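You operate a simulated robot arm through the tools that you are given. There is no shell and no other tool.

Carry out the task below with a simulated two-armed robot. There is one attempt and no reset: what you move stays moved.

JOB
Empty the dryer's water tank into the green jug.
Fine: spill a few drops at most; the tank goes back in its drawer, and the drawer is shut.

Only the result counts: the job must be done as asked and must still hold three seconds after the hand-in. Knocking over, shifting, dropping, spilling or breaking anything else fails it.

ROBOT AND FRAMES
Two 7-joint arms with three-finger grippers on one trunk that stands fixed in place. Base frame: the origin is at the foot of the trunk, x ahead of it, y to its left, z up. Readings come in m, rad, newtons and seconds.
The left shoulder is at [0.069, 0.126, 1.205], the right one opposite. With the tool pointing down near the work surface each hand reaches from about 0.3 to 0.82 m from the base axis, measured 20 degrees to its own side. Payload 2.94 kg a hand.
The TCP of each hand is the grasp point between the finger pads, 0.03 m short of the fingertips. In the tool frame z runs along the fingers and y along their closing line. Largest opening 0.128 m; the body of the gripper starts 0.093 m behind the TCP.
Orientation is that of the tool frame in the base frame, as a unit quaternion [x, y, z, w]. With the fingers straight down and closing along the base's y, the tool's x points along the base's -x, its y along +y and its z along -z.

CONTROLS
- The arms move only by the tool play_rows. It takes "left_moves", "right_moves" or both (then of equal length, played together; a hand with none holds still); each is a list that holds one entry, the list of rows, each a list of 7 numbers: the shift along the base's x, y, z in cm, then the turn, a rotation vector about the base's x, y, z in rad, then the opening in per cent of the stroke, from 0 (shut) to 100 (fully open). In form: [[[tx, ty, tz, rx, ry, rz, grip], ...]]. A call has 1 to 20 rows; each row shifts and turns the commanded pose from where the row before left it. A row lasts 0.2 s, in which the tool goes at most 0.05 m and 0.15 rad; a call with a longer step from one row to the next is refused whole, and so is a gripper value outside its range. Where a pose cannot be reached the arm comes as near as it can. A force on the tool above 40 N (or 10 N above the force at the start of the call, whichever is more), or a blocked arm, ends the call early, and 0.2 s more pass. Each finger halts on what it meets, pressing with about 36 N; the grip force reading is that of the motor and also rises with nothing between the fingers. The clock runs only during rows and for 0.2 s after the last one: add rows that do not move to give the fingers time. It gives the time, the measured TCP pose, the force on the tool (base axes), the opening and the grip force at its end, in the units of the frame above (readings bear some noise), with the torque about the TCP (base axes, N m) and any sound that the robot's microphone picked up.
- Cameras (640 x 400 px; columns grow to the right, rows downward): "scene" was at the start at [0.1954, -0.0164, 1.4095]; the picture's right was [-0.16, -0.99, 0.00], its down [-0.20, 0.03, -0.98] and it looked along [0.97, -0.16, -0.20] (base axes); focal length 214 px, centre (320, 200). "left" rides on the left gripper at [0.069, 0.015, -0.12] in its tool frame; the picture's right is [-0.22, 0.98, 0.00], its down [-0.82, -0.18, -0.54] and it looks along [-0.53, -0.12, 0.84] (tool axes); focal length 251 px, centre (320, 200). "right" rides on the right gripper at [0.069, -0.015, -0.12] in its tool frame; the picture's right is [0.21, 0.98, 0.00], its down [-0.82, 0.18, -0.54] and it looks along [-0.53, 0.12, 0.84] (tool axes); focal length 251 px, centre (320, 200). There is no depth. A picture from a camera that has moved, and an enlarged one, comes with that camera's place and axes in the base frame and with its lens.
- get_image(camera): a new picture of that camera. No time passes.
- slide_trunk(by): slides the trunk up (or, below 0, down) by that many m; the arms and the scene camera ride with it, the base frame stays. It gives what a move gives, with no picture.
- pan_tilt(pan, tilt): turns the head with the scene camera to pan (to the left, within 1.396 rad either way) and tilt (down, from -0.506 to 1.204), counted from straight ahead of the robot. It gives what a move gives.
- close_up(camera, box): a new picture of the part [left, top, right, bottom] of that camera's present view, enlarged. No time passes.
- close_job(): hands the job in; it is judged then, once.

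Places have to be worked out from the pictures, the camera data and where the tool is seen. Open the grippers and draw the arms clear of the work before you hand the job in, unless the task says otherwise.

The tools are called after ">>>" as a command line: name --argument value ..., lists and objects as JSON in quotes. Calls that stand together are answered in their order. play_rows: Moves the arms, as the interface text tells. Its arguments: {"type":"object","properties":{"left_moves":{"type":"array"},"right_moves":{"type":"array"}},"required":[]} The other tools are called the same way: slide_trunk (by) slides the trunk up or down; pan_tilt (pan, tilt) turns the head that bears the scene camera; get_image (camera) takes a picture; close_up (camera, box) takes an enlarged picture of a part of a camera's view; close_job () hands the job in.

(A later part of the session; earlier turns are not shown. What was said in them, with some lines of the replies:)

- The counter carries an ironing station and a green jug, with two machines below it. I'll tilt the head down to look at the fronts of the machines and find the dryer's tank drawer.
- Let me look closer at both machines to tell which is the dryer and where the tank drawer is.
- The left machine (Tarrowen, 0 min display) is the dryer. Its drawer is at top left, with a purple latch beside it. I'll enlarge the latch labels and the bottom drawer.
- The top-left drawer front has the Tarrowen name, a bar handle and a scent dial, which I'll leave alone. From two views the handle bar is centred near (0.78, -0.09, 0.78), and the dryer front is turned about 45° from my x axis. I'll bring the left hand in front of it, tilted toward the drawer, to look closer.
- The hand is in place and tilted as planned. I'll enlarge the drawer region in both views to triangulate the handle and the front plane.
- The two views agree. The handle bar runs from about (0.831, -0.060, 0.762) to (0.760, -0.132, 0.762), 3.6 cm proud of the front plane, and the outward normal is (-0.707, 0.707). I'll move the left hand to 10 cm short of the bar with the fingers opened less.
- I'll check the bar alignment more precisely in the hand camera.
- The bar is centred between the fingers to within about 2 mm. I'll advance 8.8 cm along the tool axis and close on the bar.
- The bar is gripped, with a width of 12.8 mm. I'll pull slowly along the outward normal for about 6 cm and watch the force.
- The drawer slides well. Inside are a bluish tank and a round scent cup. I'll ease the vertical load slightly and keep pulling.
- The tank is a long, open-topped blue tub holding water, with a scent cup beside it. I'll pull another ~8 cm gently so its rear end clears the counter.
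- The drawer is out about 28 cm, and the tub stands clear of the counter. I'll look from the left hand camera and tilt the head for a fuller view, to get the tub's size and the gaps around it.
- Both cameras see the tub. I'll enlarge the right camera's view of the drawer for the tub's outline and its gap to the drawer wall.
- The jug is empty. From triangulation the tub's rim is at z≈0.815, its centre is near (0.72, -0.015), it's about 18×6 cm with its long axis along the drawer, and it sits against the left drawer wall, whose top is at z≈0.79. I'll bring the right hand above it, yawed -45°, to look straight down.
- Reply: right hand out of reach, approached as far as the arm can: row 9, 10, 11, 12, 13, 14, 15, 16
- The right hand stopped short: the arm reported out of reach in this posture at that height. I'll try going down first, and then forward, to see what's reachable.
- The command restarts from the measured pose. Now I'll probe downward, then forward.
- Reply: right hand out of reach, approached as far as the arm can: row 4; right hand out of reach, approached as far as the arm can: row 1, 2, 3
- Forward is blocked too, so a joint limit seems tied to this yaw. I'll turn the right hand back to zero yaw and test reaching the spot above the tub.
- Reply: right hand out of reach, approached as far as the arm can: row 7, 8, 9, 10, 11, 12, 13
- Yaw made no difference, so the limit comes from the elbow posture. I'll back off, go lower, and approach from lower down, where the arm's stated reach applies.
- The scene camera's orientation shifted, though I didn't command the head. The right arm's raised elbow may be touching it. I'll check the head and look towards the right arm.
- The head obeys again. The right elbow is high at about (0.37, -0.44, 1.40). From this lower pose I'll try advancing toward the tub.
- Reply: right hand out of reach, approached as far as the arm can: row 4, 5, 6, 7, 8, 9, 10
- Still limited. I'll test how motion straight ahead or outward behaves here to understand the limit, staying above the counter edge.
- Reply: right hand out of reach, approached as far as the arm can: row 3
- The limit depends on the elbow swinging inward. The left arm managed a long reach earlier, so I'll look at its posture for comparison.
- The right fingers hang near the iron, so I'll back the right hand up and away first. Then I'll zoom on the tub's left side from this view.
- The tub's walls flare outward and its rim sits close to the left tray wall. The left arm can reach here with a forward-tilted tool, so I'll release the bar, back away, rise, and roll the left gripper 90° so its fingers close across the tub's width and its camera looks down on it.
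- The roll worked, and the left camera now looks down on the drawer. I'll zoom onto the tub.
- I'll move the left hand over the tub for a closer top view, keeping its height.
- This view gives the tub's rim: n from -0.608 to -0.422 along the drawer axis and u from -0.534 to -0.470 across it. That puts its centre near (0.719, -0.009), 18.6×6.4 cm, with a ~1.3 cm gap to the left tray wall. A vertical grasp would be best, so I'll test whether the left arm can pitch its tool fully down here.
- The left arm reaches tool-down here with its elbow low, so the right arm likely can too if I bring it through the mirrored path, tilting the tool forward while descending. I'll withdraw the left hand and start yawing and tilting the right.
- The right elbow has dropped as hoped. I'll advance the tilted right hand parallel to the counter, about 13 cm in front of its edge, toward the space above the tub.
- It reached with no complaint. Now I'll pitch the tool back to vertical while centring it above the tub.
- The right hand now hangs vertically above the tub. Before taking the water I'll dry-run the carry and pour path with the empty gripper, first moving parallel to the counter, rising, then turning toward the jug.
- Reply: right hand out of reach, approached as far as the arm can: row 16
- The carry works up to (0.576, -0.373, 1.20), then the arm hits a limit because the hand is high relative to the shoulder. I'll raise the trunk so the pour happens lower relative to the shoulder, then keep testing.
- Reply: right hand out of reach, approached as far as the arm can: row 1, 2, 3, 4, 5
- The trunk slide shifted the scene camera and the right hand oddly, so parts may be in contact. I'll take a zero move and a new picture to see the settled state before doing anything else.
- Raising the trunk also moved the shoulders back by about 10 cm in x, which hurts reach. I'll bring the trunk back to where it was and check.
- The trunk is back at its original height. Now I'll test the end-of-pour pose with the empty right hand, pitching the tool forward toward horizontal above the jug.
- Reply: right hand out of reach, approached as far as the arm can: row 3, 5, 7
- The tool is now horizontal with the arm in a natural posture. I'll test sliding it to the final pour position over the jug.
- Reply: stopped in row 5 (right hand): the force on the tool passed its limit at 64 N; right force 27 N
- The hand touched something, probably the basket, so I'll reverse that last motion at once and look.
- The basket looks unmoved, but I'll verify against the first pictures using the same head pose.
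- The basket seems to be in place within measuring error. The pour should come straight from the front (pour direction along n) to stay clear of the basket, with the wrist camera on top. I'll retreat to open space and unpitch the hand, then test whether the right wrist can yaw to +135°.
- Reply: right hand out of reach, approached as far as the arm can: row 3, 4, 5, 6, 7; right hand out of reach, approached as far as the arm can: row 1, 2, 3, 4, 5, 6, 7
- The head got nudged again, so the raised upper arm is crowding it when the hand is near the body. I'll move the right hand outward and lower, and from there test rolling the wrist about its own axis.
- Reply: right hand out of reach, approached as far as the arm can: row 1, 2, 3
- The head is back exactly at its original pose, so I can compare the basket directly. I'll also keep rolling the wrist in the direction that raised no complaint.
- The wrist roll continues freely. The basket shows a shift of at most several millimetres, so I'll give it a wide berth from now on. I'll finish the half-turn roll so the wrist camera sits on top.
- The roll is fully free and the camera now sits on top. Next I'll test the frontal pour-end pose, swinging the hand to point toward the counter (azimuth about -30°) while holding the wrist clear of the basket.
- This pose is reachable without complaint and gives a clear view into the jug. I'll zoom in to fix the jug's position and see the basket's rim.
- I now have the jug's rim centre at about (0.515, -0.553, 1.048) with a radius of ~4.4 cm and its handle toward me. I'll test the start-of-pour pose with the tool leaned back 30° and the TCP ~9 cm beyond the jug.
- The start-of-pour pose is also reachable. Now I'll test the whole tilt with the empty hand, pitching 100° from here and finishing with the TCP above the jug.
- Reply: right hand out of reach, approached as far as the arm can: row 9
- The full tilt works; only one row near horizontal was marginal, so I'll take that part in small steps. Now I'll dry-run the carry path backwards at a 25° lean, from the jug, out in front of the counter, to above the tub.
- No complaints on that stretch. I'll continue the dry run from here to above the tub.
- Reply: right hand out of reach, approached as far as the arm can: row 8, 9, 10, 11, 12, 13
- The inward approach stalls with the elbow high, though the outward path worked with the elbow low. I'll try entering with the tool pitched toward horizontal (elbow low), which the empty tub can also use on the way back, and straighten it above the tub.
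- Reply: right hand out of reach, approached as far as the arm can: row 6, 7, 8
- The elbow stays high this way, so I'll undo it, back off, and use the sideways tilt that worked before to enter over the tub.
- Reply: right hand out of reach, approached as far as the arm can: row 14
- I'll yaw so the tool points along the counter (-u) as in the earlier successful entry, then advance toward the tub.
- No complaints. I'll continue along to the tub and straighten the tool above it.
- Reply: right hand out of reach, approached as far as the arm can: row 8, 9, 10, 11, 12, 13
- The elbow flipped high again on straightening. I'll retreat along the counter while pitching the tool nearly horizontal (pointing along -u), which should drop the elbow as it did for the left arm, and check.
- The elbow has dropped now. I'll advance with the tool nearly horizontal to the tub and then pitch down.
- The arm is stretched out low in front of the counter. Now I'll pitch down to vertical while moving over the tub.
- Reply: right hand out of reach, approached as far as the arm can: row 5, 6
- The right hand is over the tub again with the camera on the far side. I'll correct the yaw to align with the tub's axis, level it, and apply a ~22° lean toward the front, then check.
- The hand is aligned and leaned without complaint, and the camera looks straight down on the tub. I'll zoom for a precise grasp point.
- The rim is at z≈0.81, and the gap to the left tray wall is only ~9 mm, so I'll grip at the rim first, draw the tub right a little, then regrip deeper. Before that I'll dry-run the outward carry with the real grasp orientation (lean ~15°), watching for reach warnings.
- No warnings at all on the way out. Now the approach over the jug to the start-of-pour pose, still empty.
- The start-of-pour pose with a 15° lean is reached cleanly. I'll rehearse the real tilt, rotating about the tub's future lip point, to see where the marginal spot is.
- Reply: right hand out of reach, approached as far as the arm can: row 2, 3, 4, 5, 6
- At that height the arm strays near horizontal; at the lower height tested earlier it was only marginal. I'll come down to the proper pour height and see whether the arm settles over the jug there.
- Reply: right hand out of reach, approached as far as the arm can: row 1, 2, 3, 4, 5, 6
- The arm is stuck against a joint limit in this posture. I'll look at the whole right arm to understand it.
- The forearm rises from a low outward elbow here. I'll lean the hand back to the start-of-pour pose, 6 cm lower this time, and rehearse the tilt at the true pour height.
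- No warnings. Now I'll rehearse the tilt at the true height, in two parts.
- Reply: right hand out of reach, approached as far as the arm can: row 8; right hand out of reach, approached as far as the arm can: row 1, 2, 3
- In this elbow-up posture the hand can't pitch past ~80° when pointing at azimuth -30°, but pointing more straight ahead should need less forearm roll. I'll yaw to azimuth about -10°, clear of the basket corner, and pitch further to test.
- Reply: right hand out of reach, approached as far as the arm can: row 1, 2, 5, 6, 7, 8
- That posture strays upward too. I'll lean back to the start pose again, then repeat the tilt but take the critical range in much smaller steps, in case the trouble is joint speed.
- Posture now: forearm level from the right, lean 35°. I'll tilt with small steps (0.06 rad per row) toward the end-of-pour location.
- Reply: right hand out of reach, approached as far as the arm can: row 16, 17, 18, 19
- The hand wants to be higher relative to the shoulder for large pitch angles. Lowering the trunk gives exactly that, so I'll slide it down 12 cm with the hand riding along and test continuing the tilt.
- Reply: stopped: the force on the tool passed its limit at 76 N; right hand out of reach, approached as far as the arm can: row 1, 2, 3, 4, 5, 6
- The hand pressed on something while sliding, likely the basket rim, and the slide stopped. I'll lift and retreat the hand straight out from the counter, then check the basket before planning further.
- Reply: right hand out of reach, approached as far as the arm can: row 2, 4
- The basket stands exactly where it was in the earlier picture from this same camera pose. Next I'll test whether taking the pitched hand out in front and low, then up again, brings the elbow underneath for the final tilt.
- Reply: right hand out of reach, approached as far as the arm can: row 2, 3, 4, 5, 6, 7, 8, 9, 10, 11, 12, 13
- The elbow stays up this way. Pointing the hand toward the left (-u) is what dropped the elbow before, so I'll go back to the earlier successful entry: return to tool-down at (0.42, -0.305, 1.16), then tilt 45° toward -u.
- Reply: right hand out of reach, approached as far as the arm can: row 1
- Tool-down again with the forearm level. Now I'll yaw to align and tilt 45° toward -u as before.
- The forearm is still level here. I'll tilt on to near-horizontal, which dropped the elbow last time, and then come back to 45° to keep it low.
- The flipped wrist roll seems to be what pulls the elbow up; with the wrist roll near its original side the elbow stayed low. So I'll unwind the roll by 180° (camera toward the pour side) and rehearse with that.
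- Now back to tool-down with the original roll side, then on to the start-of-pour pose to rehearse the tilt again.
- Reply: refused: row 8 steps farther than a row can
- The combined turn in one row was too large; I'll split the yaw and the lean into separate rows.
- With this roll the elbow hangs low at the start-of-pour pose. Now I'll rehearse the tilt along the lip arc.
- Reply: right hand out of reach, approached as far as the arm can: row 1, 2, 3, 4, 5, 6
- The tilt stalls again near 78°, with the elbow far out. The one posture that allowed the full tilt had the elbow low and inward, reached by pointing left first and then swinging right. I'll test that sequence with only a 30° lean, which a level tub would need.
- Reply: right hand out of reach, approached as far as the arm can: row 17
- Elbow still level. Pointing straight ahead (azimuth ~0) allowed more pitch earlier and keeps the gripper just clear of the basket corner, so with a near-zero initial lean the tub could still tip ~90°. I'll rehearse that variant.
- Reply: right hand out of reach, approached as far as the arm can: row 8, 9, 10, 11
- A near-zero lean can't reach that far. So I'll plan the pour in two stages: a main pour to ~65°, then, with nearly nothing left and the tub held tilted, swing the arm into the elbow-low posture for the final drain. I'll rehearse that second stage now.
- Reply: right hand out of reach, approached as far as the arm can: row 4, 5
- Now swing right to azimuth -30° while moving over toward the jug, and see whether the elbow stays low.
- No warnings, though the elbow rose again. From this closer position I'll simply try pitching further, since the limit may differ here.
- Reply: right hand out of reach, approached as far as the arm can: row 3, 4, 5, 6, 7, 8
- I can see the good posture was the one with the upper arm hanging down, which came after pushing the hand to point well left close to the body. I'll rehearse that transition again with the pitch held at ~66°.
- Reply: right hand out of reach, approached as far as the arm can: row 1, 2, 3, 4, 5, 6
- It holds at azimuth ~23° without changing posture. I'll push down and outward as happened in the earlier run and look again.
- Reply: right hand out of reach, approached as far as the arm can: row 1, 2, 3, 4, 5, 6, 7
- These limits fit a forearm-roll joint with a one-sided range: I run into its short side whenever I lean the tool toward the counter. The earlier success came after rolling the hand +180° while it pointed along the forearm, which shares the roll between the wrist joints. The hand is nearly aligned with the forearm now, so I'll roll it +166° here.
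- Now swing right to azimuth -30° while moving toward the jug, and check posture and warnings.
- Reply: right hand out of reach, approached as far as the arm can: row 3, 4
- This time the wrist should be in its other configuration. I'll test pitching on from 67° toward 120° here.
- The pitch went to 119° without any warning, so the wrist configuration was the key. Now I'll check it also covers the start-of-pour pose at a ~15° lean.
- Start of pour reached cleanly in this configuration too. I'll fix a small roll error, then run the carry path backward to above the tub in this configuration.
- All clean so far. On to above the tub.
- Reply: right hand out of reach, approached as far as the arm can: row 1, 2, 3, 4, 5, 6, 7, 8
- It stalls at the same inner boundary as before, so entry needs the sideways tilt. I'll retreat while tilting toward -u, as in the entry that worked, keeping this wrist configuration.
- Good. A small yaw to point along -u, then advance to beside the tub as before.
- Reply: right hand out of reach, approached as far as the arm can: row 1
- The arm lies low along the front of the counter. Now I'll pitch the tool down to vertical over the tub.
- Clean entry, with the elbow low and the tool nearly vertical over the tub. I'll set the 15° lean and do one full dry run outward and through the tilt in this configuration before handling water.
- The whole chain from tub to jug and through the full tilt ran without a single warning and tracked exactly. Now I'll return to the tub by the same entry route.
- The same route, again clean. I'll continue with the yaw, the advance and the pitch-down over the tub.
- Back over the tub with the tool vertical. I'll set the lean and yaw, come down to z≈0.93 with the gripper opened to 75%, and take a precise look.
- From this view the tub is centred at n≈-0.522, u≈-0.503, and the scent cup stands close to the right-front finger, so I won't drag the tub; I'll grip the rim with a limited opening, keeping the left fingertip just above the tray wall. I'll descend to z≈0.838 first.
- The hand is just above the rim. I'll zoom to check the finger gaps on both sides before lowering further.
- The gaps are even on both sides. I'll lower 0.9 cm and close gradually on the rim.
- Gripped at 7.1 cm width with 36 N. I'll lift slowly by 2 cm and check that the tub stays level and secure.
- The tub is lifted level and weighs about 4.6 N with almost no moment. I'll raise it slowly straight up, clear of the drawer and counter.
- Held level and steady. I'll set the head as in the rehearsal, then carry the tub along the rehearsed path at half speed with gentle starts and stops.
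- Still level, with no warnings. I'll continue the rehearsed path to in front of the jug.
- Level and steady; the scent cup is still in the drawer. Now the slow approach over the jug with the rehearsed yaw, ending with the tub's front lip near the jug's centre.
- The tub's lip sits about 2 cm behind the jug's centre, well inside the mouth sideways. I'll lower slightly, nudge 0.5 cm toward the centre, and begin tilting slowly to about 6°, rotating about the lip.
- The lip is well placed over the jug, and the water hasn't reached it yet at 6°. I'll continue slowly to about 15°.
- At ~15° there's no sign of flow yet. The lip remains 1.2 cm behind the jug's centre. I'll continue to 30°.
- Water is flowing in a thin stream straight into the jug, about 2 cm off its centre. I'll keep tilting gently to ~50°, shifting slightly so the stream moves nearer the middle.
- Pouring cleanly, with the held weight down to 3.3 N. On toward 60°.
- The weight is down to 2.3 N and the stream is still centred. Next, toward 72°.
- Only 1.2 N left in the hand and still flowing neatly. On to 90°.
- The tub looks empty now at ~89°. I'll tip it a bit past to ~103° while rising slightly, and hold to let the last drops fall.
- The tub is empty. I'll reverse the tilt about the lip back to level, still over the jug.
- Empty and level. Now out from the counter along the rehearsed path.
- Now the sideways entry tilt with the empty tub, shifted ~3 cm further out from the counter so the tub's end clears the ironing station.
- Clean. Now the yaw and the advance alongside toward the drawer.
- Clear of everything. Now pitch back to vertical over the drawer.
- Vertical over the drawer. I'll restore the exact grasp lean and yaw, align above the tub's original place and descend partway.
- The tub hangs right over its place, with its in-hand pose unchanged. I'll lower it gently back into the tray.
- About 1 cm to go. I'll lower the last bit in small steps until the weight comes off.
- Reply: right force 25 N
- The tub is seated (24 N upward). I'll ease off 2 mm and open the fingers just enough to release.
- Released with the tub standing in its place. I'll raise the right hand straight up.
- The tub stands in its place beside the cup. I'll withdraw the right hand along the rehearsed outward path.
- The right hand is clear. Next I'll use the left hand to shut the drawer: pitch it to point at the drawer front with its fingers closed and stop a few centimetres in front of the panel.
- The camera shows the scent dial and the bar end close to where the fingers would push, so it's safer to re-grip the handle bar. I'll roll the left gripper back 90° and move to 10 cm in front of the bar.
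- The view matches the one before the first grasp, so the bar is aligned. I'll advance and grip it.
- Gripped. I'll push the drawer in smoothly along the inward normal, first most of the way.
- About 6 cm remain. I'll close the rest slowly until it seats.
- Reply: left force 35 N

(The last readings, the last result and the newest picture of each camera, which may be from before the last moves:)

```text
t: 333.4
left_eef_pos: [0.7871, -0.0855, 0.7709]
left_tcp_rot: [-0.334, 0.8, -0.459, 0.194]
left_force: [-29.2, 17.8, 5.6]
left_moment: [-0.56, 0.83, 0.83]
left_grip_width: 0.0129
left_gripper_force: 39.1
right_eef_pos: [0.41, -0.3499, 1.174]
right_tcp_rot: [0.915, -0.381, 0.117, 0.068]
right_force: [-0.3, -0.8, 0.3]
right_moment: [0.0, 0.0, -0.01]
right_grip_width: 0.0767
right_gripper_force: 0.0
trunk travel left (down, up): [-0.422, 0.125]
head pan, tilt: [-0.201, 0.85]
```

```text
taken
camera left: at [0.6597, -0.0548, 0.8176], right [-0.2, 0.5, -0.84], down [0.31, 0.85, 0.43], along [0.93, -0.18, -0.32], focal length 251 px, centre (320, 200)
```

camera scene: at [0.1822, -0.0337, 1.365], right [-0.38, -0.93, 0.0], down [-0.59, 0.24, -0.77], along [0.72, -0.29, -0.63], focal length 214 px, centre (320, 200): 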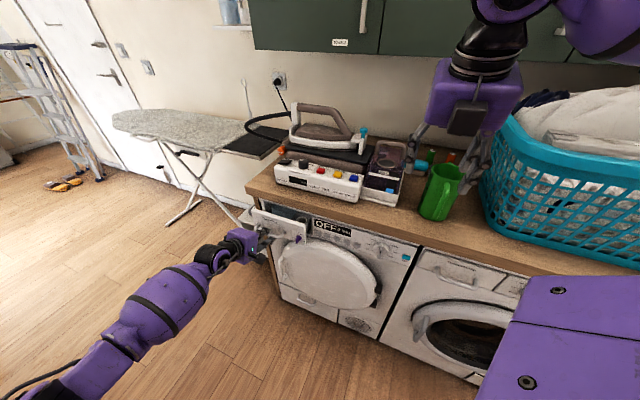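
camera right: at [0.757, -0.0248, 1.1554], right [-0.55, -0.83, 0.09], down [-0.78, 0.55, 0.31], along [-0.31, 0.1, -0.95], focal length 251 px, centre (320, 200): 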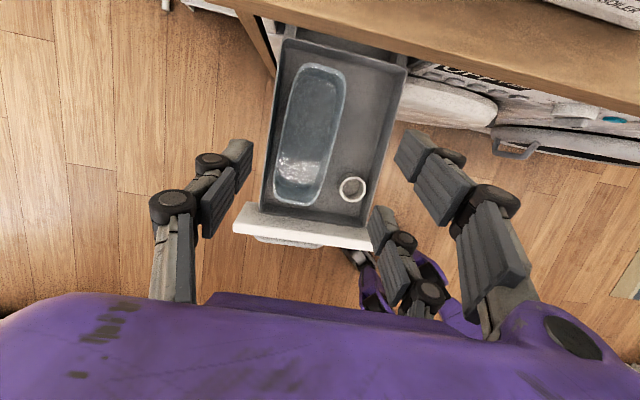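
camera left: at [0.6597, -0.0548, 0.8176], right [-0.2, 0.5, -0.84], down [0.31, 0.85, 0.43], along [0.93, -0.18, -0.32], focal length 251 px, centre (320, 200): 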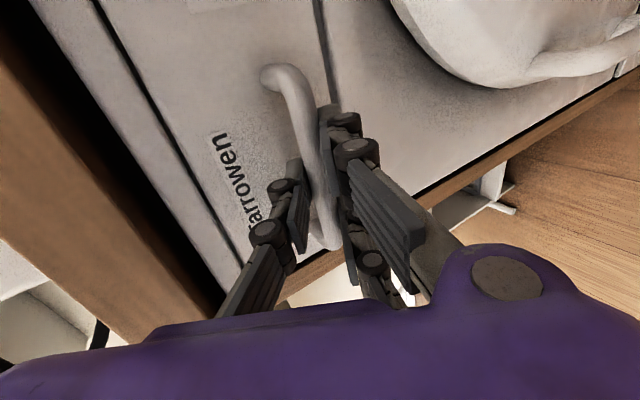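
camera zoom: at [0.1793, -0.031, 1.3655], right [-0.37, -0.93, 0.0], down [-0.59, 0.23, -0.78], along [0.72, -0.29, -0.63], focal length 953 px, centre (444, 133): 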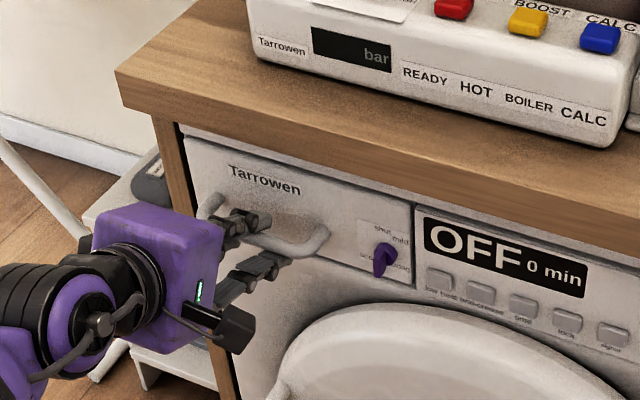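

It has seated with ~34 N of resistance, and the panel looks flush. I'll relieve and press once more to verify it doesn't go deeper.

>>> play_rows --left_moves '[[[0.15, -0.15, 0, 0, 0, 0, 0], [0.15, -0.15, 0, 0, 0, 0, 0], [0, 0, 0, 0, 0, 0, 0]]]'

>>> close_up --camera "scene" --box '[240, 190, 340, 252]'

```text
t: 334.2
left_eef_pos: [0.7889, -0.0859, 0.7678]
left_tcp_rot: [-0.334, 0.801, -0.459, 0.193]
left_force: [-32.5, 25.1, -1.4]
left_moment: [-0.35, 0.63, 1.18]
left_grip_width: 0.0129
left_gripper_force: 39.8
right_eef_pos: [0.4095, -0.3495, 1.1738]
right_tcp_rot: [0.914, -0.381, 0.119, 0.069]
right_force: [-0.3, -0.6, 0.7]
right_moment: [0.0, -0.02, 0.03]
right_grip_width: 0.0769
right_gripper_force: 0.0
trunk travel left (down, up): [-0.422, 0.125]
head pan, tilt: [-0.201, 0.85]
```

```text
6.40 times, centred on (290, 221) of scene
camera zoom: at [0.1797, -0.0301, 1.3654], right [-0.37, -0.93, 0.0], down [-0.59, 0.23, -0.78], along [0.72, -0.29, -0.63], focal length 1373 px, centre (512, 66)
```

zoom: 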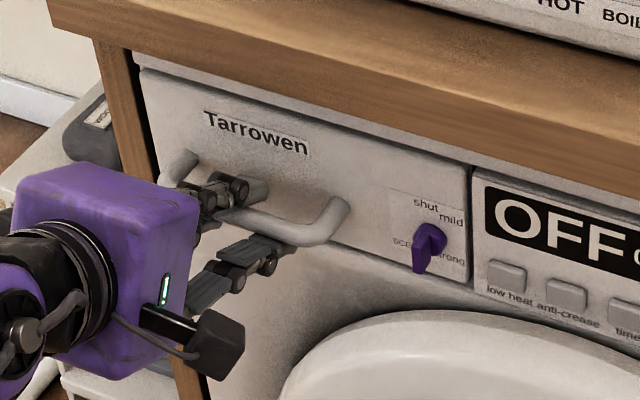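

Seated and flush. I'll relieve the push, open the fingers and retreat from the bar.

>>> play_rows --left_moves '[[[-0.12, 0.12, 0, 0, 0, 0, 0], [0, 0, 0, 0, 0, 0, 16], [0, 0, 0, 0, 0, 0, 30], [0, 0, 0, 0, 0, 0, 34], [0, 0, 0, 0, 0, 0, 34]]]'

>>> play_rows --left_moves '[[[-0.8, 0.8, 0.65, 0, 0, 0, 34], [-1.35, 1.35, 1.08, 0, 0, 0, 34], [-1.35, 1.35, 1.08, 0, 0, 0, 34], [-1.35, 1.35, 1.08, 0, 0, 0, 34], [-1.35, 1.35, 1.08, 0, 0, 0, 40], [-2, 2, 1.5, 0, 0, 0, 60], [-2, 2, 1.5, 0, 0, 0, 60], [-2, 2, 1.5, 0, 0, 0, 60], [-2, 2, 1.5, 0, 0, 0, 60], [-2, 2, 1.5, 0, 0, 0, 60], [-2, 2, 1.5, 0, 0, 0, 60], [-2, 2, 1.5, 0, 0, 0, 60], [0, 0, 0, 0, 0, 0, 60]]]'

>>> get_image --camera "scene"

>>> close_up --camera "scene" --box '[230, 170, 374, 260]'

```text
t: 335.4
left_eef_pos: [0.7906, -0.0898, 0.7731]
left_tcp_rot: [-0.333, 0.8, -0.46, 0.194]
left_force: [-3.2, 0.5, 0.7]
left_moment: [-0.04, -0.04, -0.02]
left_grip_width: 0.0456
left_gripper_force: 0.1
right_eef_pos: [0.4123, -0.3526, 1.1737]
right_tcp_rot: [0.915, -0.38, 0.117, 0.067]
right_force: [0.1, 0.9, -0.4]
right_moment: [0.02, -0.01, -0.01]
right_grip_width: 0.0769
right_gripper_force: 0.0
trunk travel left (down, up): [-0.422, 0.125]
head pan, tilt: [-0.201, 0.85]
```

```text
t: 338.2
left_eef_pos: [0.5909, 0.1125, 0.9251]
left_tcp_rot: [-0.333, 0.8, -0.46, 0.194]
left_force: [0.4, 0.0, -0.4]
left_moment: [0.03, -0.03, 0.0]
left_grip_width: 0.0767
left_gripper_force: 0.0
right_eef_pos: [0.4136, -0.3522, 1.1713]
right_tcp_rot: [0.915, -0.381, 0.117, 0.067]
right_force: [-0.3, -0.8, 0.1]
right_moment: [0.01, 0.03, -0.01]
right_grip_width: 0.0768
right_gripper_force: 0.0
trunk travel left (down, up): [-0.422, 0.125]
head pan, tilt: [-0.201, 0.85]
```

```text
taken
camera scene: at [0.1838, -0.0324, 1.365], right [-0.36, -0.93, 0.0], down [-0.59, 0.23, -0.77], along [0.72, -0.28, -0.63], focal length 214 px, centre (320, 200)
```

scene: 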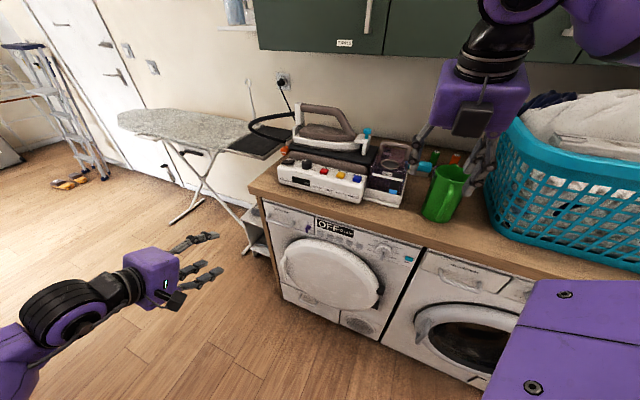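

```text
4.44 times, centred on (302, 215) of scene
camera zoom: at [0.1838, -0.0324, 1.365], right [-0.36, -0.93, 0.0], down [-0.59, 0.23, -0.77], along [0.72, -0.28, -0.63], focal length 953 px, centre (400, 133)
```

zoom: 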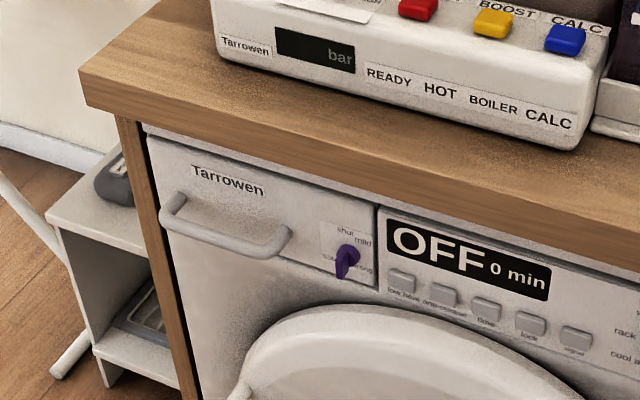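

The drawer is shut flush and the dial unchanged. I'll check the jug's contents and the counter for spills, and fully open the grippers while backing both hands away.

>>> get_image --camera "right"

>>> play_rows --left_moves '[[[-2, 2, 1.5, 0, 0, 0, 100], [-2, 2, 1.5, 0, 0, 0, 100], [-2, 2, 1.5, 0, 0, 0, 100], [-1, 1, 0, 0, 0, 0, 100], [0, 0, 0, 0, 0, 0, 100]]]' --right_moves '[[[-1, 1, 0, 0, 0, 0, 80], [-1, 1, 0, 0, 0, 0, 100], [-1, 1, 0, 0, 0, 0, 100], [0, 0, 0, 0, 0, 0, 100], [0, 0, 0, 0, 0, 0, 100]]]'

>>> pan_tilt --pan -0.9 --tilt 0.45

>>> get_image --camera "scene"

```text
taken
camera right: at [0.4512, -0.3621, 1.3044], right [-0.55, -0.83, 0.09], down [-0.78, 0.55, 0.31], along [-0.31, 0.1, -0.95], focal length 251 px, centre (320, 200)
```

right: 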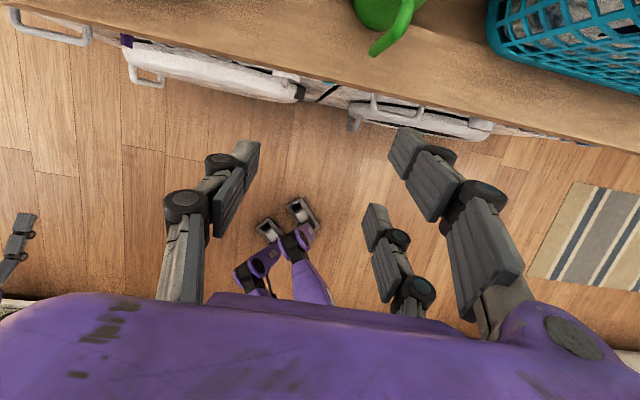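

```text
t: 339.4
left_eef_pos: [0.5204, 0.1836, 0.972]
left_tcp_rot: [-0.332, 0.8, -0.461, 0.193]
left_force: [-0.3, 0.2, -0.2]
left_moment: [0.03, -0.01, -0.03]
left_grip_width: 0.1281
left_gripper_force: 0.0
right_eef_pos: [0.3834, -0.3239, 1.1714]
right_tcp_rot: [0.915, -0.38, 0.118, 0.067]
right_force: [0.6, 0.4, -0.4]
right_moment: [0.01, -0.01, 0.0]
right_grip_width: 0.1282
right_gripper_force: 0.1
trunk travel left (down, up): [-0.422, 0.125]
head pan, tilt: [-0.201, 0.85]
```

```text
t: 340.4
left_eef_pos: [0.5203, 0.183, 0.9713]
left_tcp_rot: [-0.333, 0.8, -0.46, 0.194]
left_force: [0.0, 0.1, 0.0]
left_moment: [0.03, 0.02, -0.01]
left_grip_width: 0.1281
left_gripper_force: 0.1
right_eef_pos: [0.3831, -0.3224, 1.1718]
right_tcp_rot: [0.915, -0.38, 0.118, 0.067]
right_force: [-0.3, 0.8, 0.2]
right_moment: [0.01, 0.01, 0.01]
right_grip_width: 0.1281
right_gripper_force: 0.0
trunk travel left (down, up): [-0.422, 0.125]
head pan, tilt: [-0.901, 0.45]
```

```text
taken
camera scene: at [0.1607, -0.0732, 1.386], right [-0.78, -0.62, 0.0], down [-0.27, 0.34, -0.9], along [0.56, -0.7, -0.44], focal length 214 px, centre (320, 200)
```

scene: 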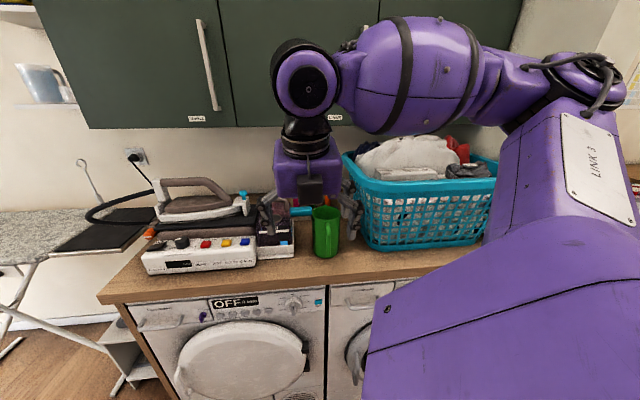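

Arms are clear, grippers open, drawer shut. A last close look at the jug and the counter around it.

>>> close_up --camera "scene" --box '[240, 180, 400, 280]'

>>> close_up --camera "scene" --box '[100, 270, 280, 380]'

```text
4.00 times, centred on (320, 230) of scene
camera zoom: at [0.1607, -0.0732, 1.386], right [-0.78, -0.62, 0.0], down [-0.27, 0.34, -0.9], along [0.56, -0.7, -0.44], focal length 858 px, centre (320, 80)
```

zoom: 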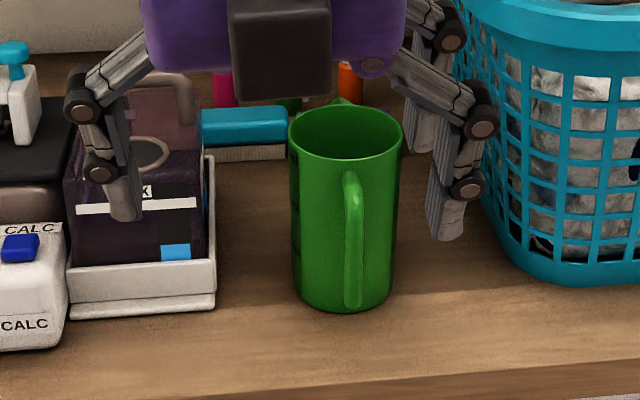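

```text
3.56 times, centred on (190, 325) of scene
camera zoom: at [0.1607, -0.0732, 1.386], right [-0.78, -0.62, 0.0], down [-0.27, 0.34, -0.9], along [0.56, -0.7, -0.44], focal length 763 px, centre (782, -244)
```

zoom: 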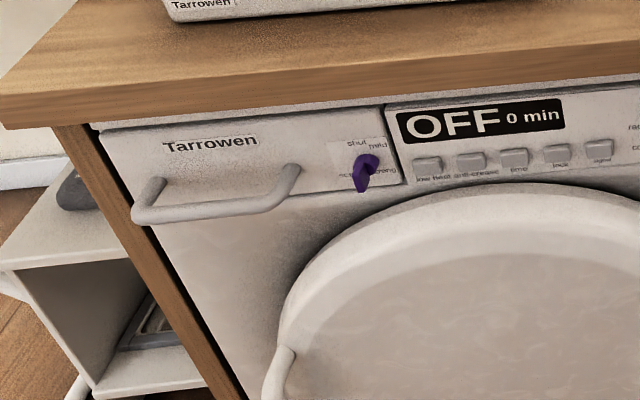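

The counter is dry, the jug stands upright in its place, and the drawer is shut with the empty tub inside. Both hands are open and clear, so I'm handing the job in.

>>> close_job

```text
The job is handed in.
```

The dryer's water tank is emptied into the green jug. The tank is back in its drawer beside the scent cup, and the drawer is shut flush. I've handed the job in, but I don't have the judge's result.

- **Water:** it ran into the jug in a thin stream near the centre of the mouth. The tank was tipped to about 103° and showed no water afterwards. I saw no spill on the counter around the jug.
- **Basket contact:** while rehearsing with the empty hand I hit something next to the laundry basket twice (64 N and 76 N). It was most likely the basket. After both contacts the basket looked unmoved against an earlier picture from the same camera angle, and any shift I could detect was a few millimetres at most.
- **Other items:** the jug was never moved, and the scent dial still looks as it did at the start. Both grippers are open and clear of the work.
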